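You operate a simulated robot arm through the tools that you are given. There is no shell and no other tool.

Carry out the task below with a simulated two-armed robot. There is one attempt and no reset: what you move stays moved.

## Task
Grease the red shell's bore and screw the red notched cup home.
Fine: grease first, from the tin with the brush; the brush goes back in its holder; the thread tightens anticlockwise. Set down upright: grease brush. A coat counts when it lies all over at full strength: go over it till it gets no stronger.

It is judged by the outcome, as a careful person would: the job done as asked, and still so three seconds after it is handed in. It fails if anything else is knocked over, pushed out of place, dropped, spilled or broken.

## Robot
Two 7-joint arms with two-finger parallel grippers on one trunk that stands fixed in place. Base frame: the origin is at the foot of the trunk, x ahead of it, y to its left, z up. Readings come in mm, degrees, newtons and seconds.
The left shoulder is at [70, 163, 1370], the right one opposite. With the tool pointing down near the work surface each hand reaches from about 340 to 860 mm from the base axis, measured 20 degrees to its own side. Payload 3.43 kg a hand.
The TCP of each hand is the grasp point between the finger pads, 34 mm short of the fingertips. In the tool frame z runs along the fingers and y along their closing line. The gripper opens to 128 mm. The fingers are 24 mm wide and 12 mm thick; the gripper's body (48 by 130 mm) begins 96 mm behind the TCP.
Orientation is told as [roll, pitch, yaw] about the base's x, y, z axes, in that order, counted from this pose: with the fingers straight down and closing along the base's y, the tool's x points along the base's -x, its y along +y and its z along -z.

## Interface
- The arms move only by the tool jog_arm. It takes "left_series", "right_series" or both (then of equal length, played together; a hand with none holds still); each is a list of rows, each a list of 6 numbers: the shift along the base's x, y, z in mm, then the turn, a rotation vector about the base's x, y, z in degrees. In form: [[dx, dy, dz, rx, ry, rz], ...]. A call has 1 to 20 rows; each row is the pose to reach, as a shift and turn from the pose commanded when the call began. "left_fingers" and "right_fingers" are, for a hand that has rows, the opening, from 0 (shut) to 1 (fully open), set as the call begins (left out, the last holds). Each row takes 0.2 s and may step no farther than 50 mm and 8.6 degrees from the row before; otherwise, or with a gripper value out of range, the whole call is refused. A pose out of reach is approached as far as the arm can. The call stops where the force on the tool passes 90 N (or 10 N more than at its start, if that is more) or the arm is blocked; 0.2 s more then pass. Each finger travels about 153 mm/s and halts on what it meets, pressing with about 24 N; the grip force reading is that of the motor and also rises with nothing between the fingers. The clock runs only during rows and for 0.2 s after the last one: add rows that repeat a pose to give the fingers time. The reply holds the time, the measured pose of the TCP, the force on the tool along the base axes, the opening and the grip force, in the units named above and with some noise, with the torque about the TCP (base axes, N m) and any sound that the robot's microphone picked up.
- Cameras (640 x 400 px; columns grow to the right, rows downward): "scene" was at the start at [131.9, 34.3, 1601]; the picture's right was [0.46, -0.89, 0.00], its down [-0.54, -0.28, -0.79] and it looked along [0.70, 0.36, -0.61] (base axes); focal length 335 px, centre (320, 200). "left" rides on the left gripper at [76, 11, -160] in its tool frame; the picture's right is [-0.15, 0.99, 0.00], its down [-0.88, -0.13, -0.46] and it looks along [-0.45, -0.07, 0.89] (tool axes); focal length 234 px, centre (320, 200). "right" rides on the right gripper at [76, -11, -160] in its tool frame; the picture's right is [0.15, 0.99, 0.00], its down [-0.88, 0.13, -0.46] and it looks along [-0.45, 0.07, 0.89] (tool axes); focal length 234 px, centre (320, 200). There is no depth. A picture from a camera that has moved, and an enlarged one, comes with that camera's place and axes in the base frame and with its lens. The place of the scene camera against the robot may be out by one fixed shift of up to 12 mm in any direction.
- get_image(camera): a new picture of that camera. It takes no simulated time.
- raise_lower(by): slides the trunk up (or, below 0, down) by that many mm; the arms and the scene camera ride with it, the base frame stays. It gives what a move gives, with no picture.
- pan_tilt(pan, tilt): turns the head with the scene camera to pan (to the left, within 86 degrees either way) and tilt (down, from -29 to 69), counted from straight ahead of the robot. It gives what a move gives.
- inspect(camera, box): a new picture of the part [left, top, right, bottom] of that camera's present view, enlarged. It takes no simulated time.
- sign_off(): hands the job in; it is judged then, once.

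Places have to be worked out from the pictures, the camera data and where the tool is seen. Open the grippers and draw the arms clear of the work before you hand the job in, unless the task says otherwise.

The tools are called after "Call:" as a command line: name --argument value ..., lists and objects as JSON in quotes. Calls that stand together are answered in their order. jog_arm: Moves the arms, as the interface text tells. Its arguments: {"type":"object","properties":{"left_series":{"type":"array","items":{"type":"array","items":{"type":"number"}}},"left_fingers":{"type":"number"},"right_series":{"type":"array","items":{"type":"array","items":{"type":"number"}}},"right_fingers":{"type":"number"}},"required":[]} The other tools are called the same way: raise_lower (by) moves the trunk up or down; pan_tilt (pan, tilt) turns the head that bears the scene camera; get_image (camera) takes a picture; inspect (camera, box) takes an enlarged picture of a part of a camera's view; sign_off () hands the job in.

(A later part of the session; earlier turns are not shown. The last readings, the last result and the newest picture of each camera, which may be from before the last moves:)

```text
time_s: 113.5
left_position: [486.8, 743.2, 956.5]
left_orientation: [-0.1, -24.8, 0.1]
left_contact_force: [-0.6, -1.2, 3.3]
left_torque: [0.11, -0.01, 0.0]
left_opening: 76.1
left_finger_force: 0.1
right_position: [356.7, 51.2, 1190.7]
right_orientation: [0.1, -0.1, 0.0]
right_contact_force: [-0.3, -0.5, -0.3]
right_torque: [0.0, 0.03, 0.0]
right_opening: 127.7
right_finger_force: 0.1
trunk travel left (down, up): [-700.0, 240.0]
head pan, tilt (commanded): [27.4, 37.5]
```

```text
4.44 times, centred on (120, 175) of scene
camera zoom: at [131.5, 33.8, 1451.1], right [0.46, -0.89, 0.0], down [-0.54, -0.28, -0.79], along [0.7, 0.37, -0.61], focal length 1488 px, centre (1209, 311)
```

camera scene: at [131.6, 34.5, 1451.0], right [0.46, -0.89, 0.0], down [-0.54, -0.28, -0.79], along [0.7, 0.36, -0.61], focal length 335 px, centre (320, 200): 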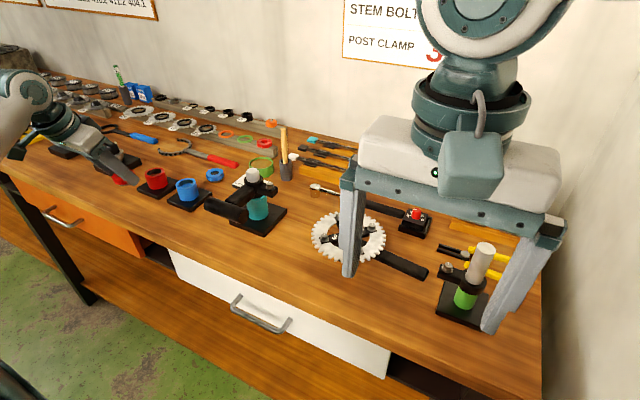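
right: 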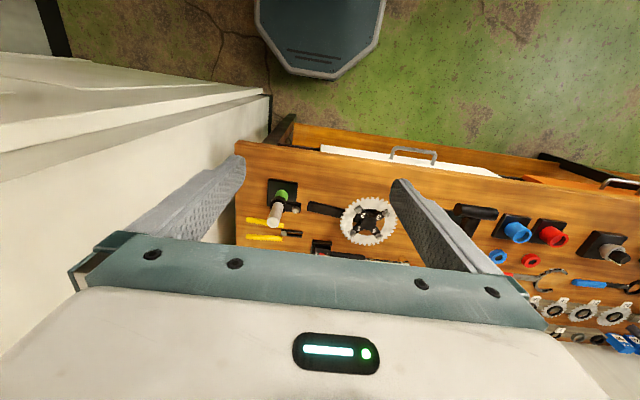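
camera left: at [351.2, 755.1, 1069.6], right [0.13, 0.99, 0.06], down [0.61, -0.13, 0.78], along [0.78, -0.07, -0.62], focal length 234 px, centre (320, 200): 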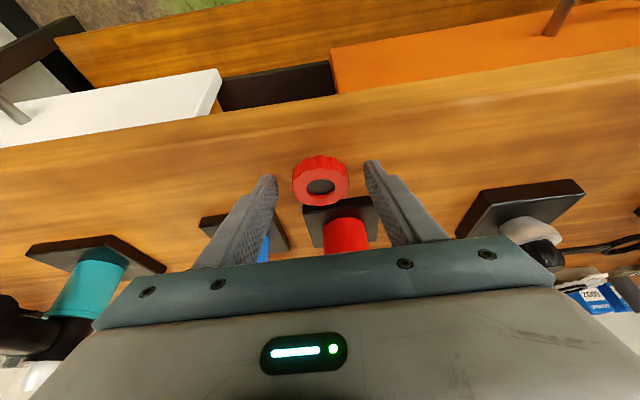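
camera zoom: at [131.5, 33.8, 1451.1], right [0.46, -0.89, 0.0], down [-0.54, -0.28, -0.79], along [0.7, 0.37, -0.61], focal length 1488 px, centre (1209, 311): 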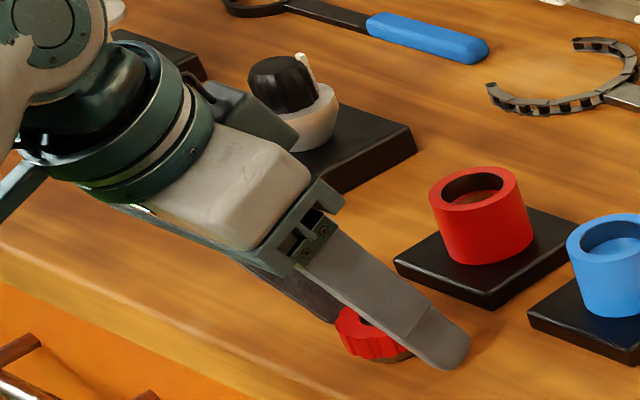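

The fingers are open and the cup stands on the bench. Backing out (with smaller turn steps) and bringing the tool back to vertical.

Call:
jog_arm --left_series '[[-8, 0, 18, 0, 0, 0], [-17, 0, 38, 0, 0, 0], [-25, 0, 70, 0, 0, 0], [-25, 0, 110, 0, 0, 0], [-25, 0, 110, 0, 8.3, 0], [-25, 0, 110, 0, 16.5, 0], [-25, 0, 110, 0, 24.7, 0], [-25, 0, 110, 0, 24.7, 0]]'

Call:
get_image --camera "left"

Call:
inspect --camera "scene" --box '[70, 130, 170, 220]'

```text
time_s: 115.3
left_position: [460.2, 742.9, 1068.6]
left_orientation: [0.1, 0.0, 0.2]
left_contact_force: [-0.4, -0.6, 0.6]
left_torque: [0.07, 0.01, -0.02]
left_opening: 77.0
left_finger_force: 0.0
right_position: [356.7, 48.9, 1192.2]
right_orientation: [0.2, -0.2, -0.1]
right_contact_force: [-0.8, -0.8, -0.3]
right_torque: [0.07, 0.01, 0.02]
right_opening: 128.3
right_finger_force: 0.0
trunk travel left (down, up): [-700.0, 240.0]
head pan, tilt (commanded): [27.4, 37.5]
```

```text
taken
camera left: at [384.6, 752.8, 1228.8], right [0.14, 0.99, 0.0], down [0.88, -0.13, 0.46], along [0.45, -0.06, -0.89], focal length 234 px, centre (320, 200)
```

left: 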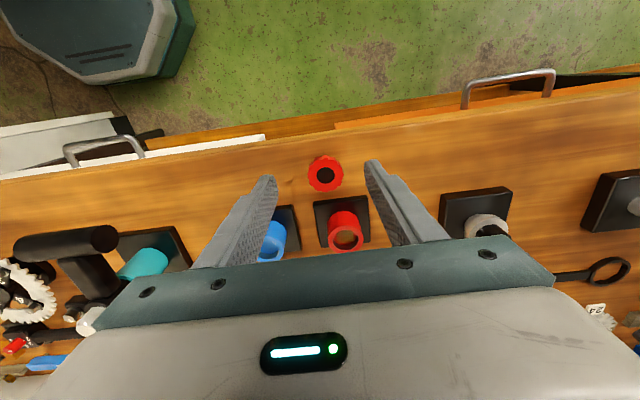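

```text
4.44 times, centred on (120, 175) of scene
camera zoom: at [129.8, 30.9, 1451.3], right [0.46, -0.89, 0.0], down [-0.54, -0.28, -0.79], along [0.71, 0.37, -0.61], focal length 1488 px, centre (1209, 311)
```

zoom: 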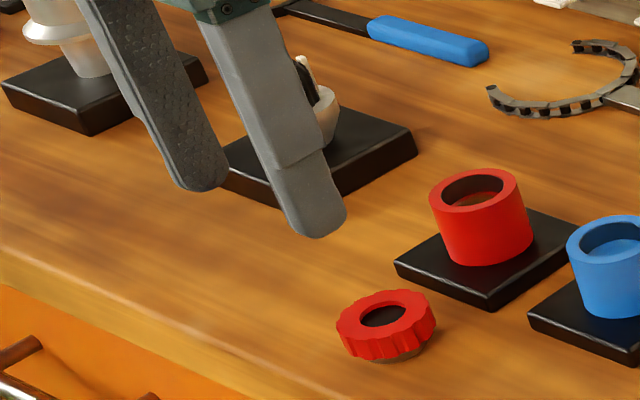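

The cup stands cleanly at about (495, 745). Before gripping, I'll test vertical-tool reach and yaw range above the red shell.

Call:
jog_arm --left_series '[[40, 6, 5, 0, 0, 0], [80, 11, 10, 0, 0, 0], [120, 17, 12, 0, 0, 0], [120, 17, 12, 0, 0, 8.5], [120, 17, 12, 0, 0, 17], [120, 17, 12, 0, 0, 25.5], [120, 17, 12, 0, 0, 34], [120, 17, 12, 0, 0, 42.5], [120, 17, 12, 0, 0, 51], [120, 17, 12, 0, 0, 59.5], [120, 17, 12, 0, 0, 68], [120, 17, 12, 0, 0, 76.5], [120, 17, 12, 0, 0, 85], [120, 17, 12, 0, 0, 90], [120, 17, 12, 0, 0, 90]]'

Call:
get_image --camera "left"

Call:
get_image --camera "scene"

```text
time_s: 118.5
left_position: [581.5, 761.5, 1077.1]
left_orientation: [-0.1, 0.0, 90.1]
left_contact_force: [-0.1, -0.3, -0.4]
left_torque: [0.01, 0.0, 0.0]
left_opening: 76.7
left_finger_force: 0.1
right_position: [357.7, 51.8, 1190.1]
right_orientation: [0.1, 0.1, -0.1]
right_contact_force: [-0.8, -0.2, -0.1]
right_torque: [0.0, -0.01, -0.01]
right_opening: 128.0
right_finger_force: 0.0
trunk travel left (down, up): [-700.0, 240.0]
head pan, tilt (commanded): [27.4, 37.5]
```

```text
taken
camera left: at [571.4, 685.7, 1237.8], right [-0.99, 0.14, 0.0], down [0.13, 0.88, 0.46], along [0.07, 0.45, -0.89], focal length 234 px, centre (320, 200)
```

left: 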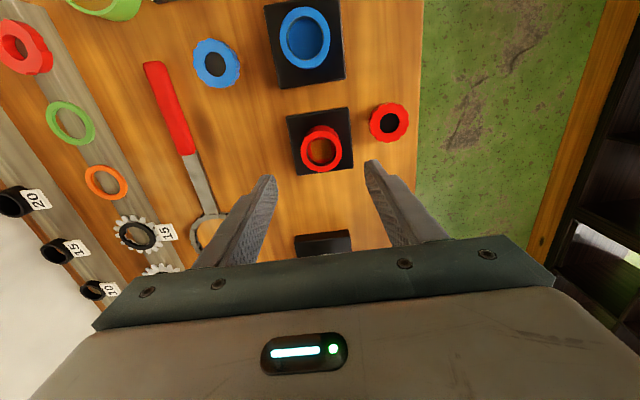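

```text
taken
camera scene: at [131.9, 34.3, 1451.0], right [0.46, -0.89, 0.0], down [-0.54, -0.28, -0.79], along [0.7, 0.36, -0.61], focal length 335 px, centre (320, 200)
```

scene: 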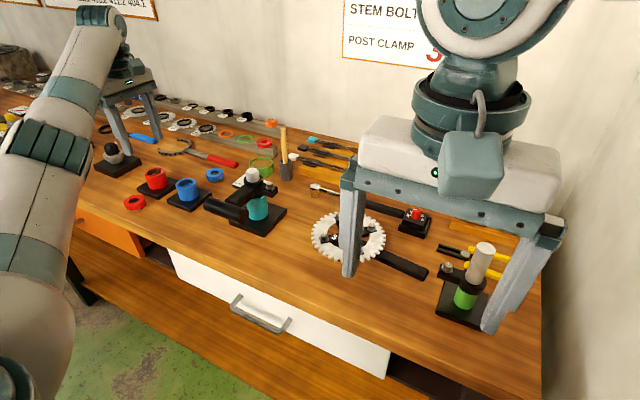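

Vertical reach works with yaw up to 90°. This side view lets me triangulate the shell and cup well; zooming in.

Call:
inspect --camera "left" --box '[280, 100, 420, 190]'

```text
4.44 times, centred on (350, 145) of left
camera zoom: at [571.4, 685.7, 1237.8], right [-0.99, 0.14, 0.0], down [0.13, 0.88, 0.46], along [0.07, 0.45, -0.89], focal length 1041 px, centre (187, 444)
```

zoom: 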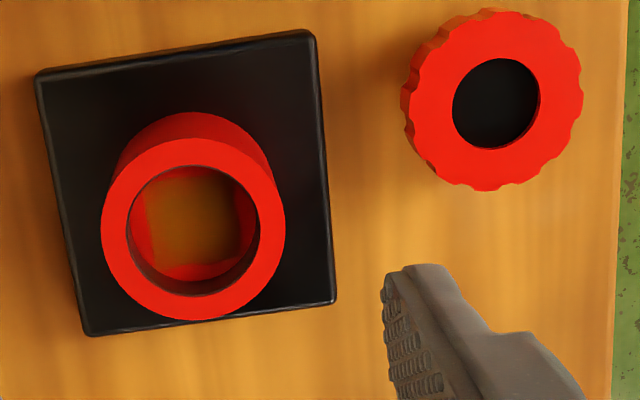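

Shell centre is (580, 760), rim z≈968; cup centre (494.4, 744.3). Now testing how far the yaw can go anticlockwise above the shell.

Call:
jog_arm --left_series '[[0, 0, 0, 0, 0, 8.5], [0, 0, 0, 0, 0, 17], [0, 0, 0, 0, 0, 25.5], [0, 0, 0, 0, 0, 34], [0, 0, 0, 0, 0, 42.5], [0, 0, 0, 0, 0, 51], [0, 0, 0, 0, 0, 59.5], [0, 0, 0, 0, 0, 68], [0, 0, 0, 0, 0, 76.5], [0, 0, 0, 0, 0, 85], [0, 0, 0, 0, 0, 90], [0, 0, 0, 0, 0, 90]]'

```text
time_s: 121.2
left_position: [582.5, 761.7, 1077.9]
left_orientation: [0.0, -0.1, -179.9]
left_contact_force: [-0.1, -0.3, -0.3]
left_torque: [-0.01, -0.01, -0.01]
left_opening: 77.0
left_finger_force: 0.1
right_position: [358.0, 52.2, 1190.7]
right_orientation: [0.0, 0.0, -0.1]
right_contact_force: [0.3, 0.1, -0.3]
right_torque: [0.01, 0.01, -0.01]
right_opening: 128.2
right_finger_force: 0.0
trunk travel left (down, up): [-700.0, 240.0]
head pan, tilt (commanded): [27.4, 37.5]
```

Yaw 180° is fine too. Testing further.

Call:
jog_arm --left_series '[[0, 0, 0, 0, 0, 8.5], [0, 0, 0, 0, 0, 17], [0, 0, 0, 0, 0, 25.5], [0, 0, 0, 0, 0, 34], [0, 0, 0, 0, 0, 42.5], [0, 0, 0, 0, 0, 51], [0, 0, 0, 0, 0, 59.5], [0, 0, 0, 0, 0, 68], [0, 0, 0, 0, 0, 76.5], [0, 0, 0, 0, 0, 85], [0, 0, 0, 0, 0, 90], [0, 0, 0, 0, 0, 90]]'

```text
time_s: 123.8
left_position: [534.7, 700.6, 1074.2]
left_orientation: [-0.1, 0.6, -103.7]
left_contact_force: [-1.2, -0.4, 0.2]
left_torque: [0.07, -0.11, 0.0]
left_opening: 76.7
left_finger_force: 0.0
left hand out of reach, approached as far as the arm can: row 3, 4, 5, 8, 9, 10, 11, 12
right_position: [361.3, 45.3, 1190.6]
right_orientation: [0.5, 0.2, 0.0]
right_contact_force: [0.1, -1.0, 0.2]
right_torque: [0.11, 0.07, 0.04]
right_opening: 127.8
right_finger_force: 0.0
trunk travel left (down, up): [-700.0, 240.0]
head pan, tilt (commanded): [27.4, 37.5]
```

The limit is around 195°. The hand drifted to (535, 701) at safe height; checking the picture, then unwinding.

Call:
get_image --camera "scene"

Call:
jog_arm --left_series '[[0, 0, 5, 0, 0, -8.5], [0, 0, 10, 0, 0, -17], [0, 0, 10, 0, 0, -25.5], [0, 0, 10, 0, 0, -34], [0, 0, 10, 0, 0, -42.5], [0, 0, 10, 0, 0, -51], [0, 0, 10, 0, 0, -59.5], [0, 0, 10, 0, 0, -68], [0, 0, 10, 0, 0, -76.5], [0, 0, 10, 0, 0, -85], [0, 0, 10, 0, 0, -93.5], [0, 0, 10, 0, 0, -102], [0, 0, 10, 0, 0, -110.5], [0, 0, 10, 0, 0, -119], [0, 0, 10, 0, 0, -127.5], [0, 0, 10, 0, 0, -136], [0, 0, 10, 0, 0, -144.5], [0, 0, 10, 0, 0, -153], [0, 0, 10, 0, 0, -161.5], [0, 0, 10, 0, 0, -166]]'

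Call:
get_image --camera "scene"

```text
taken
camera scene: at [136.2, 26.3, 1450.8], right [0.46, -0.89, -0.01], down [-0.54, -0.28, -0.79], along [0.7, 0.37, -0.61], focal length 335 px, centre (320, 200)
```

scene: 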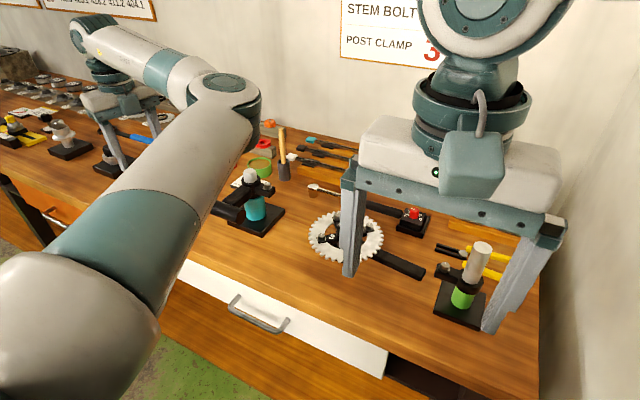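

```text
time_s: 128.0
left_position: [532.1, 706.0, 1081.1]
left_orientation: [0.2, 0.3, 90.2]
left_contact_force: [0.2, -0.3, 0.4]
left_torque: [0.0, 0.0, 0.02]
left_opening: 76.8
left_finger_force: 0.0
right_position: [358.1, 52.3, 1191.1]
right_orientation: [0.0, 0.0, -0.2]
right_contact_force: [-0.4, 0.0, 0.4]
right_torque: [0.03, 0.01, -0.01]
right_opening: 128.1
right_finger_force: 0.1
trunk travel left (down, up): [-700.0, 240.0]
head pan, tilt (commanded): [27.4, 37.5]
```

```text
taken
camera scene: at [132.0, 34.2, 1451.0], right [0.46, -0.89, 0.0], down [-0.54, -0.28, -0.79], along [0.7, 0.36, -0.61], focal length 335 px, centre (320, 200)
```

scene: 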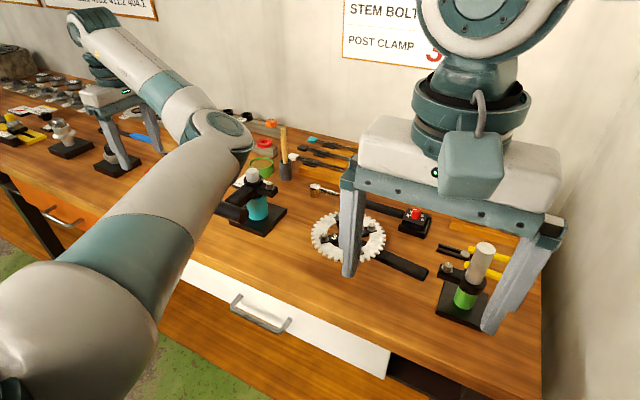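

The arm's elbow has swung to the inner side but is high (~z 1250) and clear of everything. I'll turn yaw back to 0 and see the posture.

Call:
jog_arm --left_series '[[0, 0, 20, 0, 0, -8.5], [0, 0, 40, 0, 0, -17], [0, 0, 40, 0, 0, -25.5], [0, 0, 40, 0, 0, -34], [0, 0, 40, 0, 0, -42.5], [0, 0, 40, 0, 0, -51], [0, 0, 40, 0, 0, -59.5], [0, 0, 40, 0, 0, -68], [0, 0, 40, 0, 0, -76.5], [0, 0, 40, 0, 0, -85], [0, 0, 40, 0, 0, -90], [0, 0, 40, 0, 0, -90]]'

Call:
get_image --camera "scene"

Call:
get_image --camera "left"

```text
time_s: 130.6
left_position: [532.9, 706.1, 1121.0]
left_orientation: [0.3, 0.3, 0.3]
left_contact_force: [-0.1, 0.3, 0.5]
left_torque: [-0.01, -0.02, -0.01]
left_opening: 76.6
left_finger_force: 0.1
right_position: [358.0, 52.1, 1190.0]
right_orientation: [0.1, 0.0, -0.1]
right_contact_force: [0.3, -0.5, -0.5]
right_torque: [0.01, 0.01, 0.02]
right_opening: 128.4
right_finger_force: 0.1
trunk travel left (down, up): [-700.0, 240.0]
head pan, tilt (commanded): [27.4, 37.5]
```

```text
taken
camera scene: at [132.0, 34.2, 1451.0], right [0.46, -0.89, 0.0], down [-0.54, -0.28, -0.79], along [0.7, 0.36, -0.61], focal length 335 px, centre (320, 200)
```

scene: 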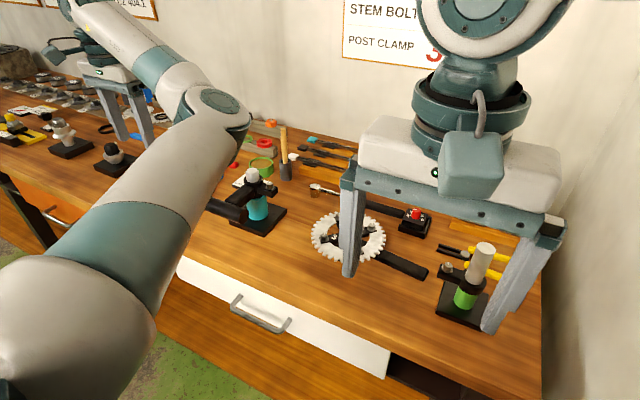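

```text
taken
camera left: at [458.5, 716.1, 1282.1], right [0.14, 0.99, 0.0], down [0.88, -0.13, 0.45], along [0.45, -0.06, -0.89], focal length 234 px, centre (320, 200)
```

left: 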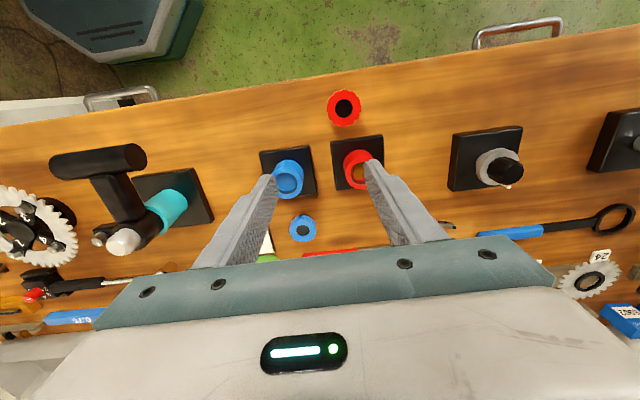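

Posture is fine, just blocking part of the scene view. I'll test the yaw range in this posture above the shell on the clockwise side.

Call:
jog_arm --left_series '[[16, 18, -10, 0, 0, 0], [32, 36, -25, 0, 0, 0], [47, 54, -40, 0, 0, 0], [47, 54, -40, 0, 0, -8.5], [47, 54, -40, 0, 0, -17], [47, 54, -40, 0, 0, -25.5], [47, 54, -40, 0, 0, -34], [47, 54, -40, 0, 0, -42.5], [47, 54, -40, 0, 0, -51], [47, 54, -40, 0, 0, -59.5], [47, 54, -40, 0, 0, -68], [47, 54, -40, 0, 0, -76.5], [47, 54, -40, 0, 0, -85], [47, 54, -40, 0, 0, -85]]'

Call:
get_image --camera "scene"

```text
time_s: 133.6
left_position: [579.6, 760.3, 1082.7]
left_orientation: [0.1, 0.3, -84.7]
left_contact_force: [0.0, -0.9, 0.1]
left_torque: [-0.01, 0.02, 0.01]
left_opening: 77.0
left_finger_force: 0.1
right_position: [356.9, 51.7, 1191.3]
right_orientation: [0.0, 0.1, -0.1]
right_contact_force: [0.1, -0.3, -0.3]
right_torque: [0.03, 0.0, -0.01]
right_opening: 128.2
right_finger_force: 0.1
trunk travel left (down, up): [-700.0, 240.0]
head pan, tilt (commanded): [27.4, 37.5]
```

```text
taken
camera scene: at [131.9, 34.3, 1451.0], right [0.46, -0.89, 0.0], down [-0.54, -0.28, -0.79], along [0.7, 0.36, -0.61], focal length 335 px, centre (320, 200)
```

scene: 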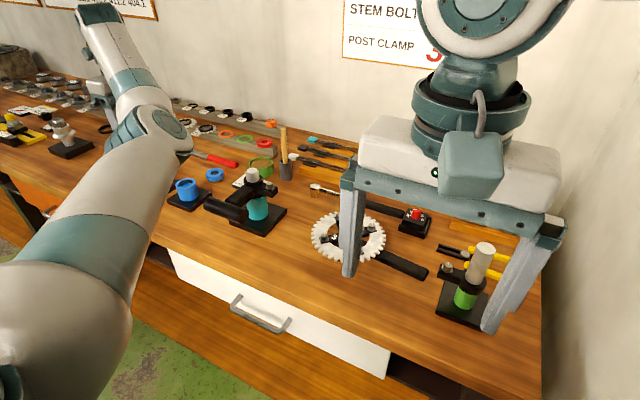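

Yaw −85° works here. Testing on to about −150°.

Call:
jog_arm --left_series '[[0, 0, 0, 0, 0, -8.5], [0, 0, 0, 0, 0, -17], [0, 0, 0, 0, 0, -25.5], [0, 0, 0, 0, 0, -34], [0, 0, 0, 0, 0, -42.5], [0, 0, 0, 0, 0, -51], [0, 0, 0, 0, 0, -59.5], [0, 0, 0, 0, 0, -65], [0, 0, 0, 0, 0, -65]]'

Call:
get_image --camera "scene"

```text
time_s: 135.6
left_position: [576.7, 761.2, 1081.8]
left_orientation: [0.3, 0.4, -149.6]
left_contact_force: [-0.5, -0.8, 0.6]
left_torque: [-0.02, -0.06, 0.05]
left_opening: 77.2
left_finger_force: 0.0
left hand out of reach, approached as far as the arm can: row 3, 4, 5, 6
right_position: [354.4, 52.8, 1191.9]
right_orientation: [0.0, -0.2, 0.0]
right_contact_force: [-0.5, -0.3, 0.5]
right_torque: [-0.03, -0.05, -0.01]
right_opening: 128.2
right_finger_force: 0.1
trunk travel left (down, up): [-700.0, 240.0]
head pan, tilt (commanded): [27.4, 37.5]
```

```text
taken
camera scene: at [129.1, 35.3, 1451.2], right [0.46, -0.89, 0.0], down [-0.54, -0.28, -0.79], along [0.71, 0.37, -0.61], focal length 335 px, centre (320, 200)
```

scene: 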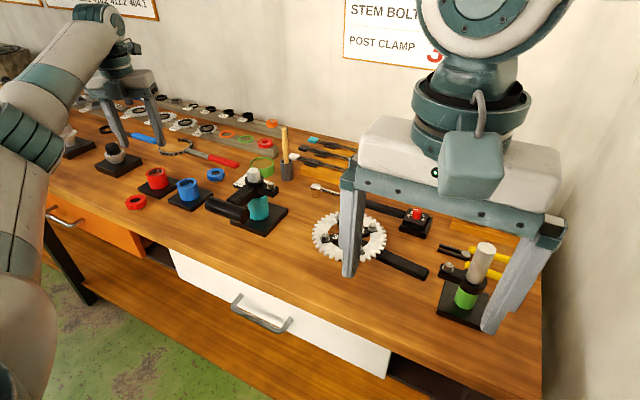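

The elbow flipped back to the outer side and yaw −150° is reachable, so I have about −150°…+180° for screwing. Moving above the cup at this yaw (levelling the small residual tilt).

Call:
jog_arm --left_series '[[-28, -5, 0, 0, 0.2, 0], [-57, -10, 0, 0, 0.4, 0], [-85.5, -16, -20, 0, 0.4, 0], [-85.5, -16, -60, 0, 0.4, 0], [-85.5, -16, -60, 0, 0.4, 0]]'

Call:
get_image --camera "left"

Call:
inspect --camera "scene" --box '[80, 130, 200, 220]'

```text
time_s: 136.8
left_position: [495.5, 742.9, 1022.0]
left_orientation: [0.0, 0.0, -149.7]
left_contact_force: [-0.3, 0.2, -0.1]
left_torque: [-0.02, 0.02, 0.0]
left_opening: 77.0
left_finger_force: 0.1
right_position: [356.7, 51.6, 1191.6]
right_orientation: [0.1, 0.0, -0.1]
right_contact_force: [0.7, 0.2, 0.2]
right_torque: [0.04, -0.02, -0.03]
right_opening: 128.2
right_finger_force: 0.0
trunk travel left (down, up): [-700.0, 240.0]
head pan, tilt (commanded): [27.4, 37.5]
```

```text
taken
camera left: at [565.9, 771.9, 1181.2], right [0.37, -0.93, 0.0], down [-0.83, -0.33, 0.46], along [-0.42, -0.17, -0.89], focal length 234 px, centre (320, 200)
```

left: 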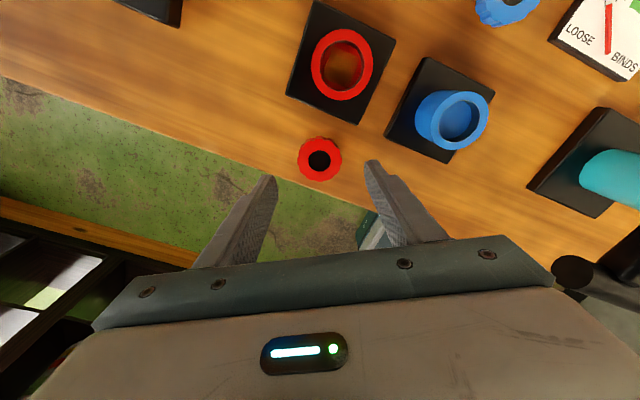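

```text
4.44 times, centred on (140, 175) of scene
camera zoom: at [131.7, 33.9, 1451.0], right [0.46, -0.89, 0.0], down [-0.54, -0.28, -0.79], along [0.7, 0.37, -0.61], focal length 1488 px, centre (1120, 311)
```

zoom: 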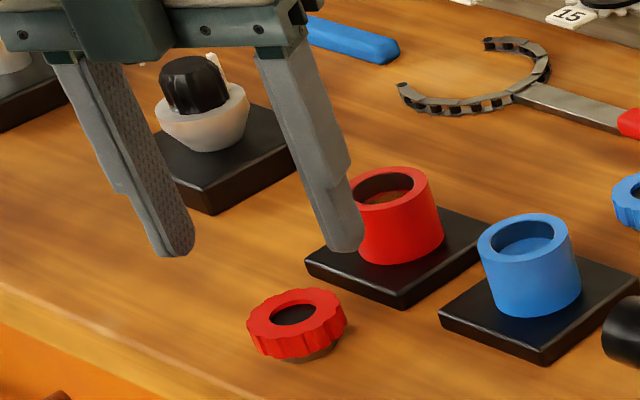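

Scene and camera views are clear now. Zooming on the cup to align the fingers.

Call:
inspect --camera "left" --box '[270, 120, 370, 200]'

Call:
inspect --camera "left" --box '[280, 10, 400, 100]'

```text
5.00 times, centred on (320, 160) of left
camera zoom: at [565.9, 771.9, 1181.2], right [0.37, -0.93, 0.0], down [-0.83, -0.33, 0.46], along [-0.42, -0.17, -0.89], focal length 1171 px, centre (320, 400)
```

zoom: 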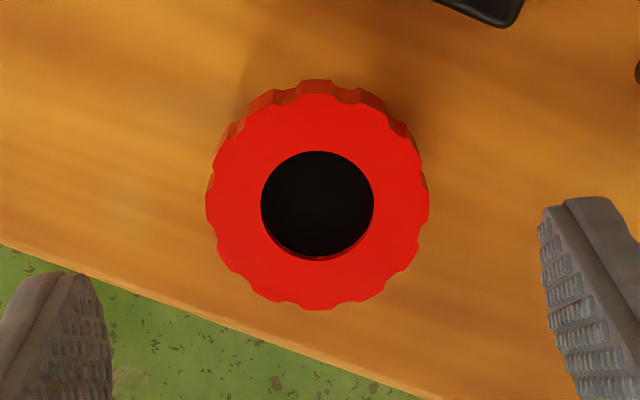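

```text
4.44 times, centred on (340, 55) of left
camera zoom: at [565.9, 771.9, 1181.2], right [0.37, -0.93, 0.0], down [-0.83, -0.33, 0.46], along [-0.42, -0.17, -0.89], focal length 1041 px, centre (231, 844)
```

zoom: 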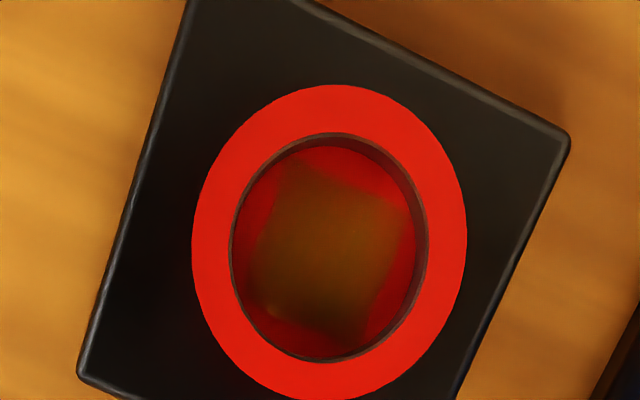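

Cup is within 1 mm of the tool axis. Lowering so the fingertips overlap only the flange (TCP z≈968), then closing.

Call:
jog_arm --left_series '[[0.8, 0.9, -18, 0, 0, 0], [0.8, 0.9, -36, 0, 0, 0], [0.8, 0.9, -48, 0, 0, 0], [0.8, 0.9, -53.5, 0, 0, 0], [0.8, 0.9, -53.5, 0, 0, 0]]'

Call:
inspect --camera "scene" --box '[90, 150, 170, 210]'

Call:
inspect --camera "left" --box '[250, 130, 390, 230]'

```text
time_s: 137.9
left_position: [494.8, 744.7, 967.8]
left_orientation: [0.0, -0.1, -149.7]
left_contact_force: [0.0, 0.8, -0.4]
left_torque: [-0.01, -0.02, 0.01]
left_opening: 76.9
left_finger_force: 0.1
right_position: [357.4, 52.1, 1191.9]
right_orientation: [0.0, 0.0, -0.1]
right_contact_force: [0.3, -0.9, 0.3]
right_torque: [-0.01, 0.01, 0.06]
right_opening: 127.8
right_finger_force: 0.0
trunk travel left (down, up): [-700.0, 240.0]
head pan, tilt (commanded): [27.4, 37.5]
```

```text
6.67 times, centred on (130, 180) of scene
camera zoom: at [131.7, 34.1, 1451.0], right [0.46, -0.89, 0.0], down [-0.54, -0.28, -0.79], along [0.7, 0.37, -0.61], focal length 2232 px, centre (1587, 333)
```

zoom: 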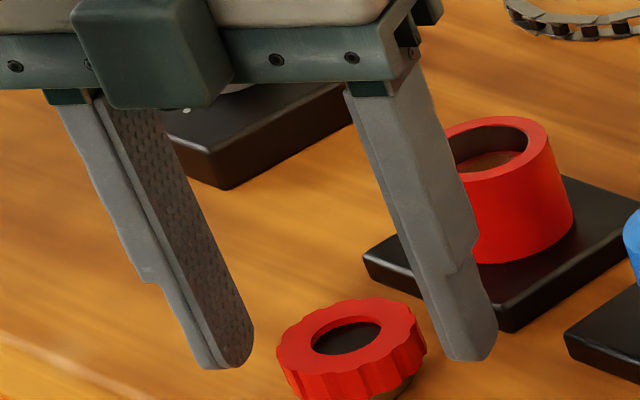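

```text
4.00 times, centred on (320, 180) of left
camera zoom: at [566.9, 773.3, 1127.5], right [0.37, -0.93, 0.0], down [-0.83, -0.33, 0.46], along [-0.42, -0.17, -0.89], focal length 937 px, centre (320, 280)
```

zoom: 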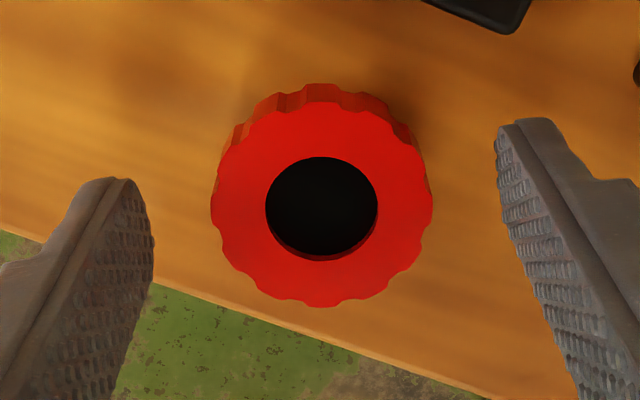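

Fingertips are ~13 mm below the cup's top, about the full flange depth. Raising 3 mm so they stay above the flange's underside, then closing.

Call:
jog_arm --left_series '[[0, 0, 3, 0, 0, 0], [0, 0, 3, 0, 0, 0]]'

Call:
jog_arm --left_series '[[0, 0, 0, 0, 0, 0], [0, 0, 0, 0, 0, 0], [0, 0, 0, 0, 0, 0], [0, 0, 0, 0, 0, 0]]' --left_fingers 0.25

Call:
inspect --camera "left" --box '[250, 130, 390, 230]'

Call:
inspect --camera "scene" --box '[90, 150, 170, 210]'

```text
time_s: 138.6
left_position: [495.9, 744.6, 970.5]
left_orientation: [0.1, -0.1, -149.6]
left_contact_force: [0.9, -0.1, -0.6]
left_torque: [0.0, -0.03, 0.03]
left_opening: 76.8
left_finger_force: 0.1
right_position: [357.1, 51.7, 1191.6]
right_orientation: [0.0, 0.1, -0.1]
right_contact_force: [0.3, -0.3, -0.3]
right_torque: [-0.01, -0.03, 0.02]
right_opening: 128.1
right_finger_force: 0.0
trunk travel left (down, up): [-700.0, 240.0]
head pan, tilt (commanded): [27.4, 37.5]
```

```text
time_s: 139.6
left_position: [495.0, 744.5, 971.0]
left_orientation: [-0.1, -0.2, -149.5]
left_contact_force: [0.1, -0.3, 0.0]
left_torque: [0.02, -0.01, 0.03]
left_opening: 45.8
left_finger_force: 23.5
right_position: [356.8, 51.9, 1191.5]
right_orientation: [-0.1, -0.1, -0.1]
right_contact_force: [-0.2, 0.0, -0.3]
right_torque: [0.02, 0.01, -0.02]
right_opening: 128.0
right_finger_force: 0.1
trunk travel left (down, up): [-700.0, 240.0]
head pan, tilt (commanded): [27.4, 37.5]
```

```text
4.00 times, centred on (320, 180) of left
camera zoom: at [567.1, 773.1, 1130.6], right [0.37, -0.93, 0.0], down [-0.83, -0.33, 0.46], along [-0.42, -0.17, -0.89], focal length 937 px, centre (320, 280)
```

zoom: 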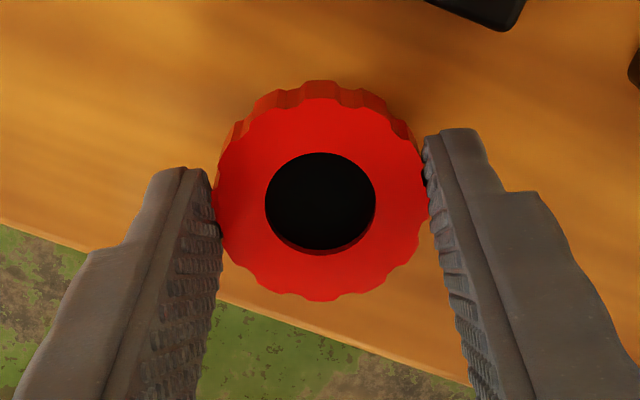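

```text
6.67 times, centred on (130, 180) of scene
camera zoom: at [131.9, 34.3, 1451.0], right [0.46, -0.89, 0.0], down [-0.54, -0.28, -0.79], along [0.7, 0.36, -0.61], focal length 2232 px, centre (1587, 333)
```

zoom: 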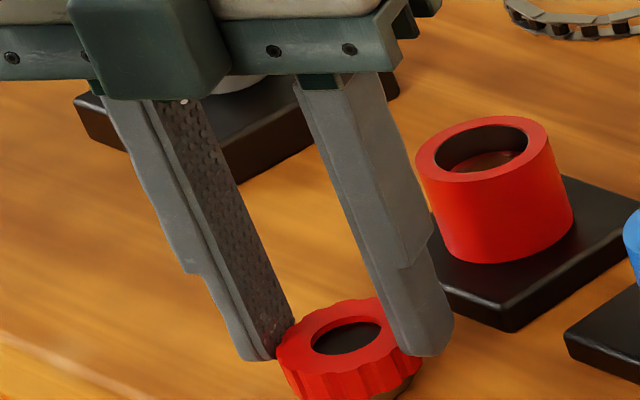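

Cup is gripped by its upper flange, centred on the tool axis. Relative vector cup→shell from two views is (85.8, 15.2). Lifting 65 mm and carrying it above the shell.

Call:
jog_arm --left_series '[[0, 0, 10, 0, 0, 0], [0, 0, 30, 0, 0, 0], [0, 0, 50, 0, 0, 0], [0, 0, 68, 0, 0, 0], [30, 5, 68, 0, 0, 0], [60, 10.5, 68, 0, 0, 0], [85.8, 15.2, 68, 0, 0, 0], [85.8, 15.2, 68, 0, 0, 0]]'

Call:
inspect --camera "left" --box '[250, 110, 390, 210]'

Call:
inspect --camera "scene" --box '[120, 130, 200, 210]'

```text
time_s: 141.3
left_position: [581.7, 760.9, 1039.5]
left_orientation: [0.0, -0.1, -149.6]
left_contact_force: [1.3, 0.4, -0.4]
left_torque: [0.0, -0.02, -0.02]
left_opening: 45.4
left_finger_force: 24.3
right_position: [357.5, 52.9, 1191.3]
right_orientation: [0.0, 0.0, -0.1]
right_contact_force: [1.2, -0.3, 0.3]
right_torque: [0.0, 0.01, -0.01]
right_opening: 127.9
right_finger_force: 0.0
trunk travel left (down, up): [-700.0, 240.0]
head pan, tilt (commanded): [27.4, 37.5]
```

```text
4.00 times, centred on (320, 160) of left
camera zoom: at [653.6, 789.2, 1199.3], right [0.37, -0.93, 0.0], down [-0.82, -0.33, 0.46], along [-0.42, -0.17, -0.89], focal length 937 px, centre (320, 360)
```

zoom: 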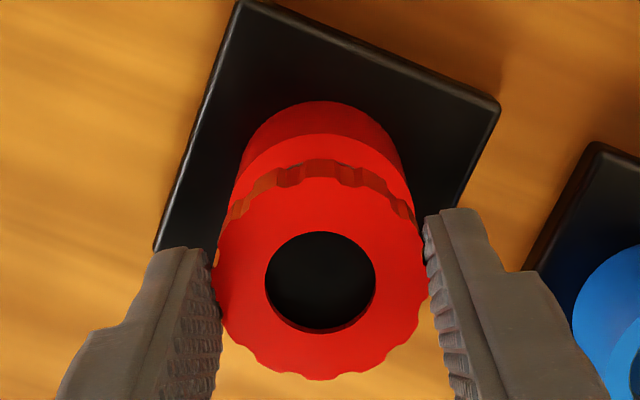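

```text
5.00 times, centred on (160, 170) of scene
camera zoom: at [131.6, 34.8, 1451.0], right [0.46, -0.89, 0.0], down [-0.54, -0.28, -0.79], along [0.7, 0.36, -0.61], focal length 1674 px, centre (1120, 350)
```

zoom: 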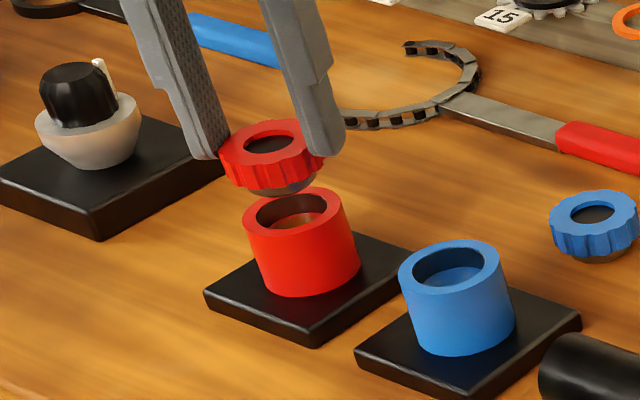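

The cup hovers ~16–20 mm above the shell. Lowering 10 mm and checking alignment closely with smaller parallax.

Call:
jog_arm --left_series '[[0, 0, -5, 0, 0, 0], [0, 0, -10, 0, 0, 0], [0, 0, -10, 0, 0, 0]]'

Call:
inspect --camera "left" --box '[270, 120, 370, 200]'

Call:
inspect --camera "scene" --box '[140, 145, 185, 185]'

```text
time_s: 142.2
left_position: [582.7, 759.4, 1029.6]
left_orientation: [0.0, -0.2, -149.6]
left_contact_force: [-0.5, -0.5, -0.8]
left_torque: [0.02, -0.03, 0.01]
left_opening: 45.4
left_finger_force: 24.4
right_position: [358.0, 51.6, 1191.3]
right_orientation: [0.0, 0.0, -0.2]
right_contact_force: [-1.1, 0.3, 0.5]
right_torque: [0.02, 0.01, 0.03]
right_opening: 128.0
right_finger_force: 0.0
trunk travel left (down, up): [-700.0, 240.0]
head pan, tilt (commanded): [27.4, 37.5]
```

```text
5.00 times, centred on (320, 160) of left
camera zoom: at [653.6, 788.4, 1189.1], right [0.37, -0.93, 0.0], down [-0.82, -0.33, 0.46], along [-0.42, -0.17, -0.89], focal length 1171 px, centre (320, 400)
```

zoom: 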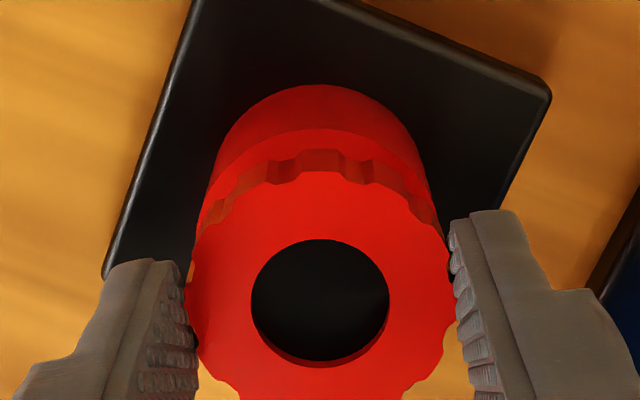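

```text
10.00 times, centred on (162, 165) of scene
camera zoom: at [132.0, 34.2, 1451.0], right [0.46, -0.89, 0.0], down [-0.54, -0.28, -0.79], along [0.7, 0.36, -0.61], focal length 3348 px, centre (1895, 550)
```

zoom: 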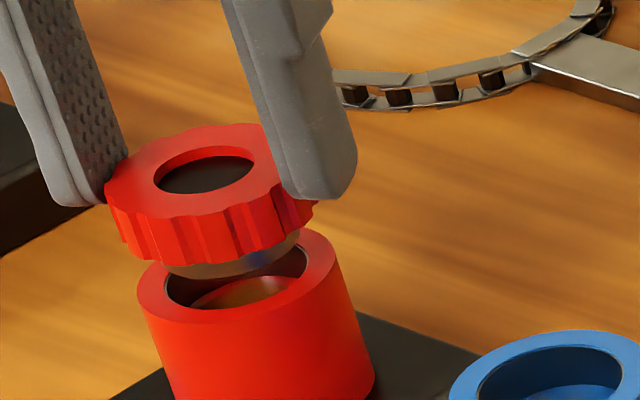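

The shank is just above the bore. From the left view the shell sits ~2 mm toward (−x, −y) of the cup, while sideways alignment is good. Correcting by (−1.8, −0.9) and lowering gently.

Call:
jog_arm --left_series '[[-1.8, -0.9, 0, 0, 0, 0], [-1.8, -0.9, -2, 0, 0, 0], [-1.8, -0.9, -4, 0, 0, 0], [-1.8, -0.9, -4, 0, 0, 0]]'

Call:
inspect --camera "left" --box '[270, 120, 370, 200]'

Call:
inspect --camera "scene" --box '[145, 155, 180, 185]'

```text
time_s: 143.2
left_position: [579.2, 759.5, 1025.1]
left_orientation: [-0.1, -0.1, -149.6]
left_contact_force: [-1.1, -0.1, -0.1]
left_torque: [0.01, -0.03, 0.0]
left_opening: 45.7
left_finger_force: 23.7
right_position: [357.6, 52.0, 1190.6]
right_orientation: [-0.1, 0.0, -0.2]
right_contact_force: [-0.4, 0.3, -0.1]
right_torque: [-0.02, 0.0, -0.02]
right_opening: 127.9
right_finger_force: 0.1
trunk travel left (down, up): [-700.0, 240.0]
head pan, tilt (commanded): [27.4, 37.5]
```

```text
5.00 times, centred on (320, 160) of left
camera zoom: at [651.0, 787.7, 1185.1], right [0.37, -0.93, 0.0], down [-0.82, -0.33, 0.46], along [-0.42, -0.17, -0.89], focal length 1171 px, centre (320, 400)
```

zoom: 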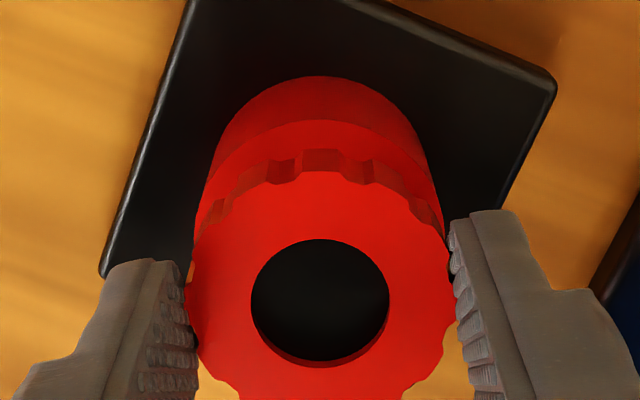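

```text
13.33 times, centred on (162, 170) of scene
camera zoom: at [131.9, 34.3, 1451.0], right [0.46, -0.89, 0.0], down [-0.54, -0.28, -0.79], along [0.7, 0.36, -0.61], focal length 4464 px, centre (2420, 600)
```

zoom: 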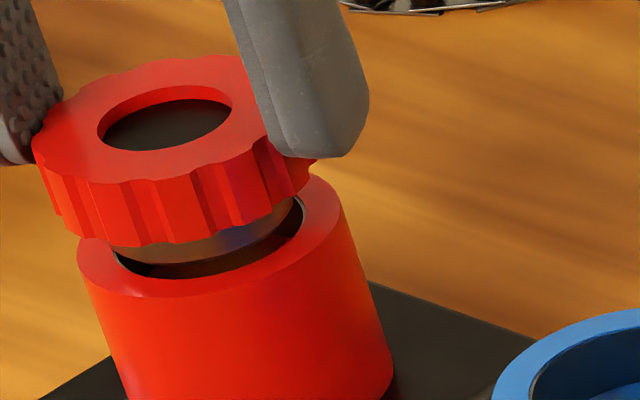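

Alignment now looks within ~0.5 mm in both views. Lowering slowly to find contact.

Call:
jog_arm --left_series '[[0, 0, -1, 0, 0, 0], [0, 0, -2, 0, 0, 0], [0, 0, -3, 0, 0, 0], [0, 0, -3, 0, 0, 0]]'

Call:
inspect --camera "scene" --box '[145, 155, 180, 185]'

```text
time_s: 144.2
left_position: [579.7, 759.4, 1022.4]
left_orientation: [0.1, -0.1, -149.6]
left_contact_force: [-0.1, -0.1, -0.7]
left_torque: [0.01, 0.02, 0.0]
left_opening: 45.7
left_finger_force: 23.9
right_position: [358.1, 52.9, 1190.8]
right_orientation: [0.0, 0.0, 0.0]
right_contact_force: [-0.5, -0.8, 0.4]
right_torque: [-0.04, 0.02, 0.01]
right_opening: 127.8
right_finger_force: 0.0
trunk travel left (down, up): [-700.0, 240.0]
head pan, tilt (commanded): [27.4, 37.5]
```

```text
13.33 times, centred on (162, 170) of scene
camera zoom: at [132.0, 34.3, 1451.0], right [0.46, -0.89, 0.0], down [-0.54, -0.28, -0.79], along [0.7, 0.36, -0.61], focal length 4464 px, centre (2420, 600)
```

zoom: 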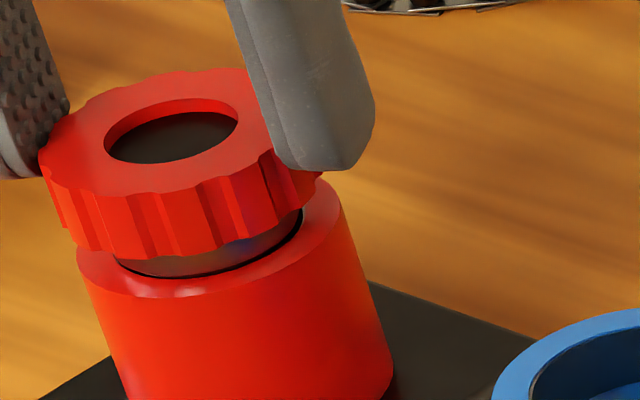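

The shank appears to be entering the bore, well centred, with no force. Continuing down.

Call:
jog_arm --left_series '[[0, 0, -1, 0, 0, 0], [0, 0, -2, 0, 0, 0], [0, 0, -3, 0, 0, 0], [0, 0, -3, 0, 0, 0]]'

Call:
inspect --camera "scene" --box '[145, 155, 180, 185]'

```text
time_s: 145.2
left_position: [579.9, 758.3, 1018.0]
left_orientation: [-0.1, -0.1, -149.6]
left_contact_force: [-0.5, -0.2, 0.2]
left_torque: [-0.01, 0.01, 0.0]
left_opening: 45.3
left_finger_force: 24.0
right_position: [358.0, 51.7, 1192.5]
right_orientation: [0.0, -0.1, -0.1]
right_contact_force: [-0.2, -0.2, -0.1]
right_torque: [0.01, 0.01, -0.03]
right_opening: 127.8
right_finger_force: 0.0
trunk travel left (down, up): [-700.0, 240.0]
head pan, tilt (commanded): [27.4, 37.5]
```

```text
13.33 times, centred on (162, 170) of scene
camera zoom: at [132.0, 34.3, 1451.0], right [0.46, -0.89, 0.0], down [-0.54, -0.28, -0.79], along [0.7, 0.36, -0.61], focal length 4464 px, centre (2420, 600)
```

zoom: 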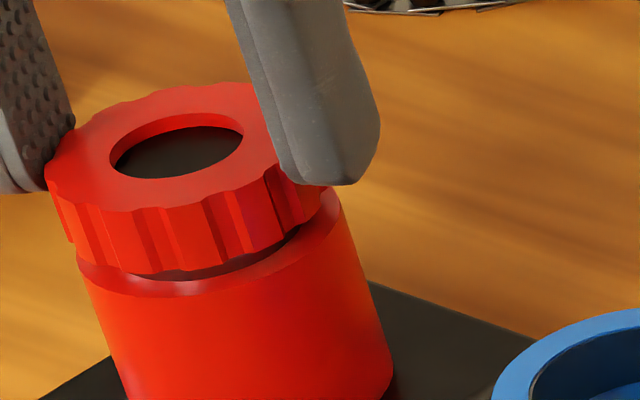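

It slides in freely so far. Continuing 1 mm at a time until I feel the thread start.

Call:
jog_arm --left_series '[[0, 0, -0.7, 0, 0, 0], [0, 0, -1.4, 0, 0, 0], [0, 0, -2, 0, 0, 0], [0, 0, -2, 0, 0, 0]]'

Call:
inspect --camera "scene" --box '[145, 155, 180, 185]'

```text
time_s: 146.2
left_position: [579.2, 760.0, 1016.7]
left_orientation: [0.0, -0.2, -149.6]
left_contact_force: [0.5, -0.1, -0.7]
left_torque: [-0.02, 0.0, -0.02]
left_opening: 45.5
left_finger_force: 24.1
right_position: [357.8, 52.4, 1191.1]
right_orientation: [0.0, 0.0, -0.1]
right_contact_force: [0.0, -0.2, 0.5]
right_torque: [-0.01, 0.0, 0.02]
right_opening: 127.7
right_finger_force: 0.0
trunk travel left (down, up): [-700.0, 240.0]
head pan, tilt (commanded): [27.4, 37.5]
```

```text
13.33 times, centred on (162, 170) of scene
camera zoom: at [132.0, 34.4, 1451.0], right [0.46, -0.89, 0.0], down [-0.54, -0.28, -0.79], along [0.7, 0.36, -0.61], focal length 4464 px, centre (2420, 600)
```

zoom: 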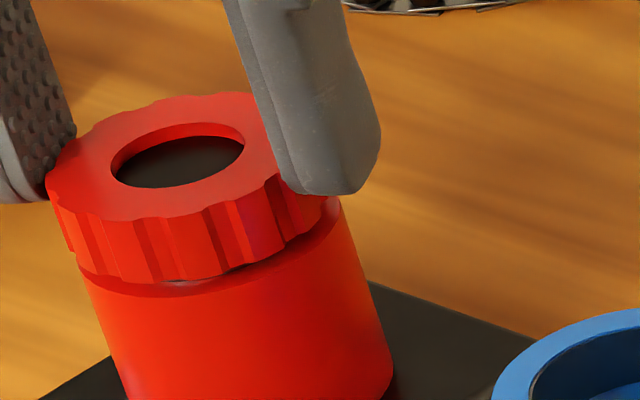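

Only ~2 mm gap remains and still no force. Continuing in 0.5 mm steps.

Call:
jog_arm --left_series '[[0, 0, -0.5, 0, 0, 0], [0, 0, -1, 0, 0, 0], [0, 0, -1.5, 0, 0, 0], [0, 0, -1.5, 0, 0, 0]]'

Call:
inspect --camera "scene" --box '[145, 155, 180, 185]'

```text
time_s: 147.2
left_position: [579.4, 758.9, 1016.0]
left_orientation: [0.0, 0.1, -149.6]
left_contact_force: [0.4, 1.1, 0.5]
left_torque: [0.03, -0.07, 0.03]
left_opening: 45.9
left_finger_force: 23.9
right_position: [357.4, 52.4, 1192.5]
right_orientation: [0.0, 0.0, 0.0]
right_contact_force: [-0.4, -0.4, -0.1]
right_torque: [0.0, 0.0, 0.02]
right_opening: 128.3
right_finger_force: 0.1
trunk travel left (down, up): [-700.0, 240.0]
head pan, tilt (commanded): [27.4, 37.5]
```

```text
13.33 times, centred on (162, 170) of scene
camera zoom: at [132.0, 34.3, 1451.0], right [0.46, -0.89, 0.0], down [-0.54, -0.28, -0.79], along [0.7, 0.36, -0.61], focal length 4464 px, centre (2420, 600)
```

zoom: 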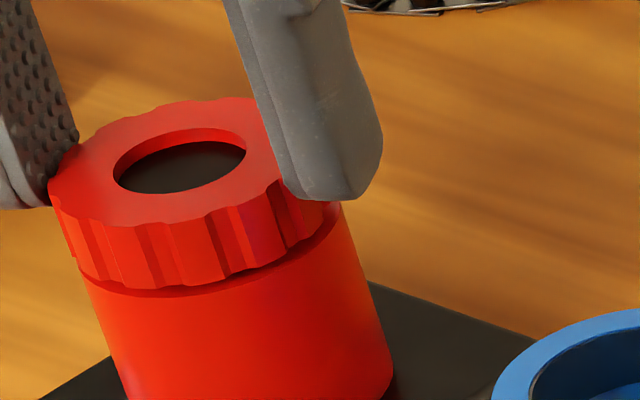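

Gap is now tiny. Pressing another 0.8 mm to see if there is a stop.

Call:
jog_arm --left_series '[[0, 0, -0.4, 0, 0, 0], [0, 0, -0.8, 0, 0, 0], [0, 0, -0.8, 0, 0, 0]]'

Call:
inspect --camera "scene" --box '[145, 155, 180, 185]'

Call:
inspect --camera "left" --box '[270, 120, 370, 200]'

```text
time_s: 147.9
left_position: [579.1, 759.0, 1015.5]
left_orientation: [0.0, 0.2, -149.6]
left_contact_force: [3.7, 3.4, 3.5]
left_torque: [0.16, -0.12, 0.03]
left_opening: 45.6
left_finger_force: 23.9
right_position: [357.5, 51.9, 1191.7]
right_orientation: [0.0, 0.0, -0.2]
right_contact_force: [-0.4, -0.2, -0.4]
right_torque: [0.0, 0.03, 0.03]
right_opening: 127.9
right_finger_force: 0.1
trunk travel left (down, up): [-700.0, 240.0]
head pan, tilt (commanded): [27.4, 37.5]
```

```text
13.33 times, centred on (162, 170) of scene
camera zoom: at [132.1, 34.5, 1451.0], right [0.46, -0.89, 0.0], down [-0.54, -0.28, -0.79], along [0.7, 0.36, -0.61], focal length 4464 px, centre (2420, 600)
```

zoom: 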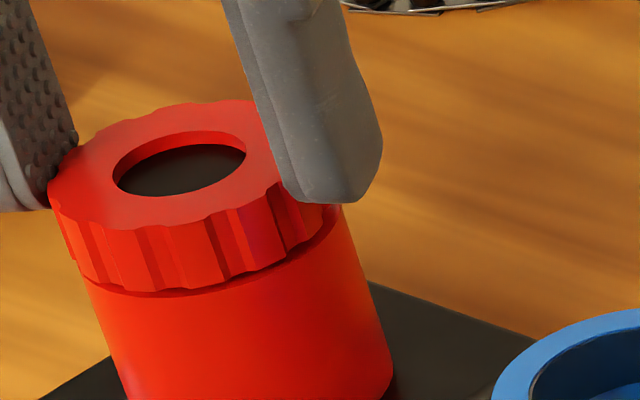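

```text
5.00 times, centred on (320, 160) of left
camera zoom: at [650.7, 787.8, 1175.0], right [0.37, -0.93, 0.0], down [-0.83, -0.33, 0.46], along [-0.42, -0.17, -0.89], focal length 1171 px, centre (320, 400)
```

zoom: 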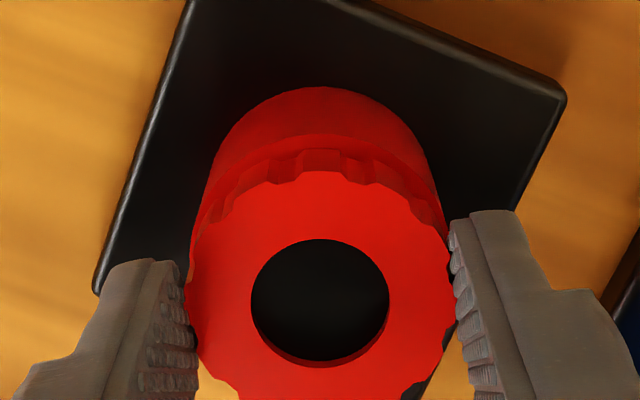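

Contact now, with a sideways push (+x, +y) showing the cup is ~0.7 mm off. Shifting (+0.5, +0.4) to relieve it before turning.

Call:
jog_arm --left_series '[[0.3, 0.2, 0, 0, 0, 0], [0.5, 0.4, 0, 0, 0, 0], [0.5, 0.4, 0, 0, 0, 0]]'

```text
time_s: 148.8
left_position: [578.7, 759.3, 1013.7]
left_orientation: [0.0, -0.2, -149.7]
left_contact_force: [0.0, 1.8, 0.4]
left_torque: [0.04, -0.04, 0.03]
left_opening: 45.7
left_finger_force: 23.9
right_position: [357.6, 51.7, 1191.3]
right_orientation: [0.0, 0.0, -0.1]
right_contact_force: [0.1, -0.2, 0.1]
right_torque: [0.0, -0.01, -0.01]
right_opening: 128.1
right_finger_force: 0.2
trunk travel left (down, up): [-700.0, 240.0]
head pan, tilt (commanded): [27.4, 37.5]
```

Forces relaxed. Nudging slightly and pressing down a bit more.

Call:
jog_arm --left_series '[[0, 0.2, -0.4, 0, 0, 0], [0, 0.2, -0.8, 0, 0, 0], [0, 0.2, -0.8, 0, 0, 0]]'

Call:
inspect --camera "scene" --box '[145, 155, 180, 185]'

```text
time_s: 149.6
left_position: [579.5, 759.7, 1014.5]
left_orientation: [-0.2, 0.0, -149.6]
left_contact_force: [0.7, -0.1, 0.3]
left_torque: [-0.01, 0.0, 0.01]
left_opening: 45.6
left_finger_force: 24.4
right_position: [356.9, 52.4, 1190.9]
right_orientation: [0.0, -0.1, -0.2]
right_contact_force: [0.1, -0.2, 0.0]
right_torque: [-0.03, -0.02, -0.02]
right_opening: 128.0
right_finger_force: 0.1
trunk travel left (down, up): [-700.0, 240.0]
head pan, tilt (commanded): [27.4, 37.5]
```

```text
13.33 times, centred on (162, 170) of scene
camera zoom: at [131.7, 34.0, 1451.0], right [0.46, -0.89, 0.0], down [-0.54, -0.28, -0.79], along [0.7, 0.37, -0.61], focal length 4464 px, centre (2420, 600)
```

zoom: 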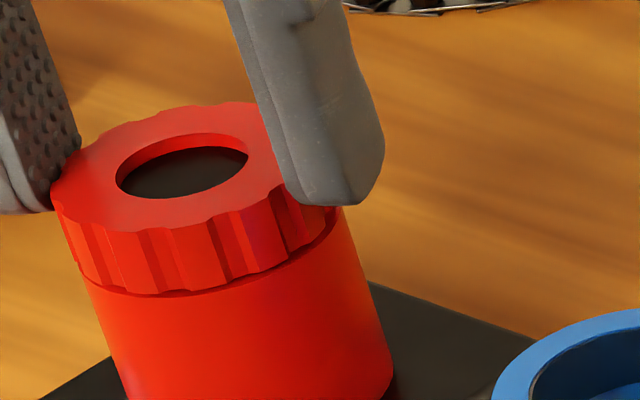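

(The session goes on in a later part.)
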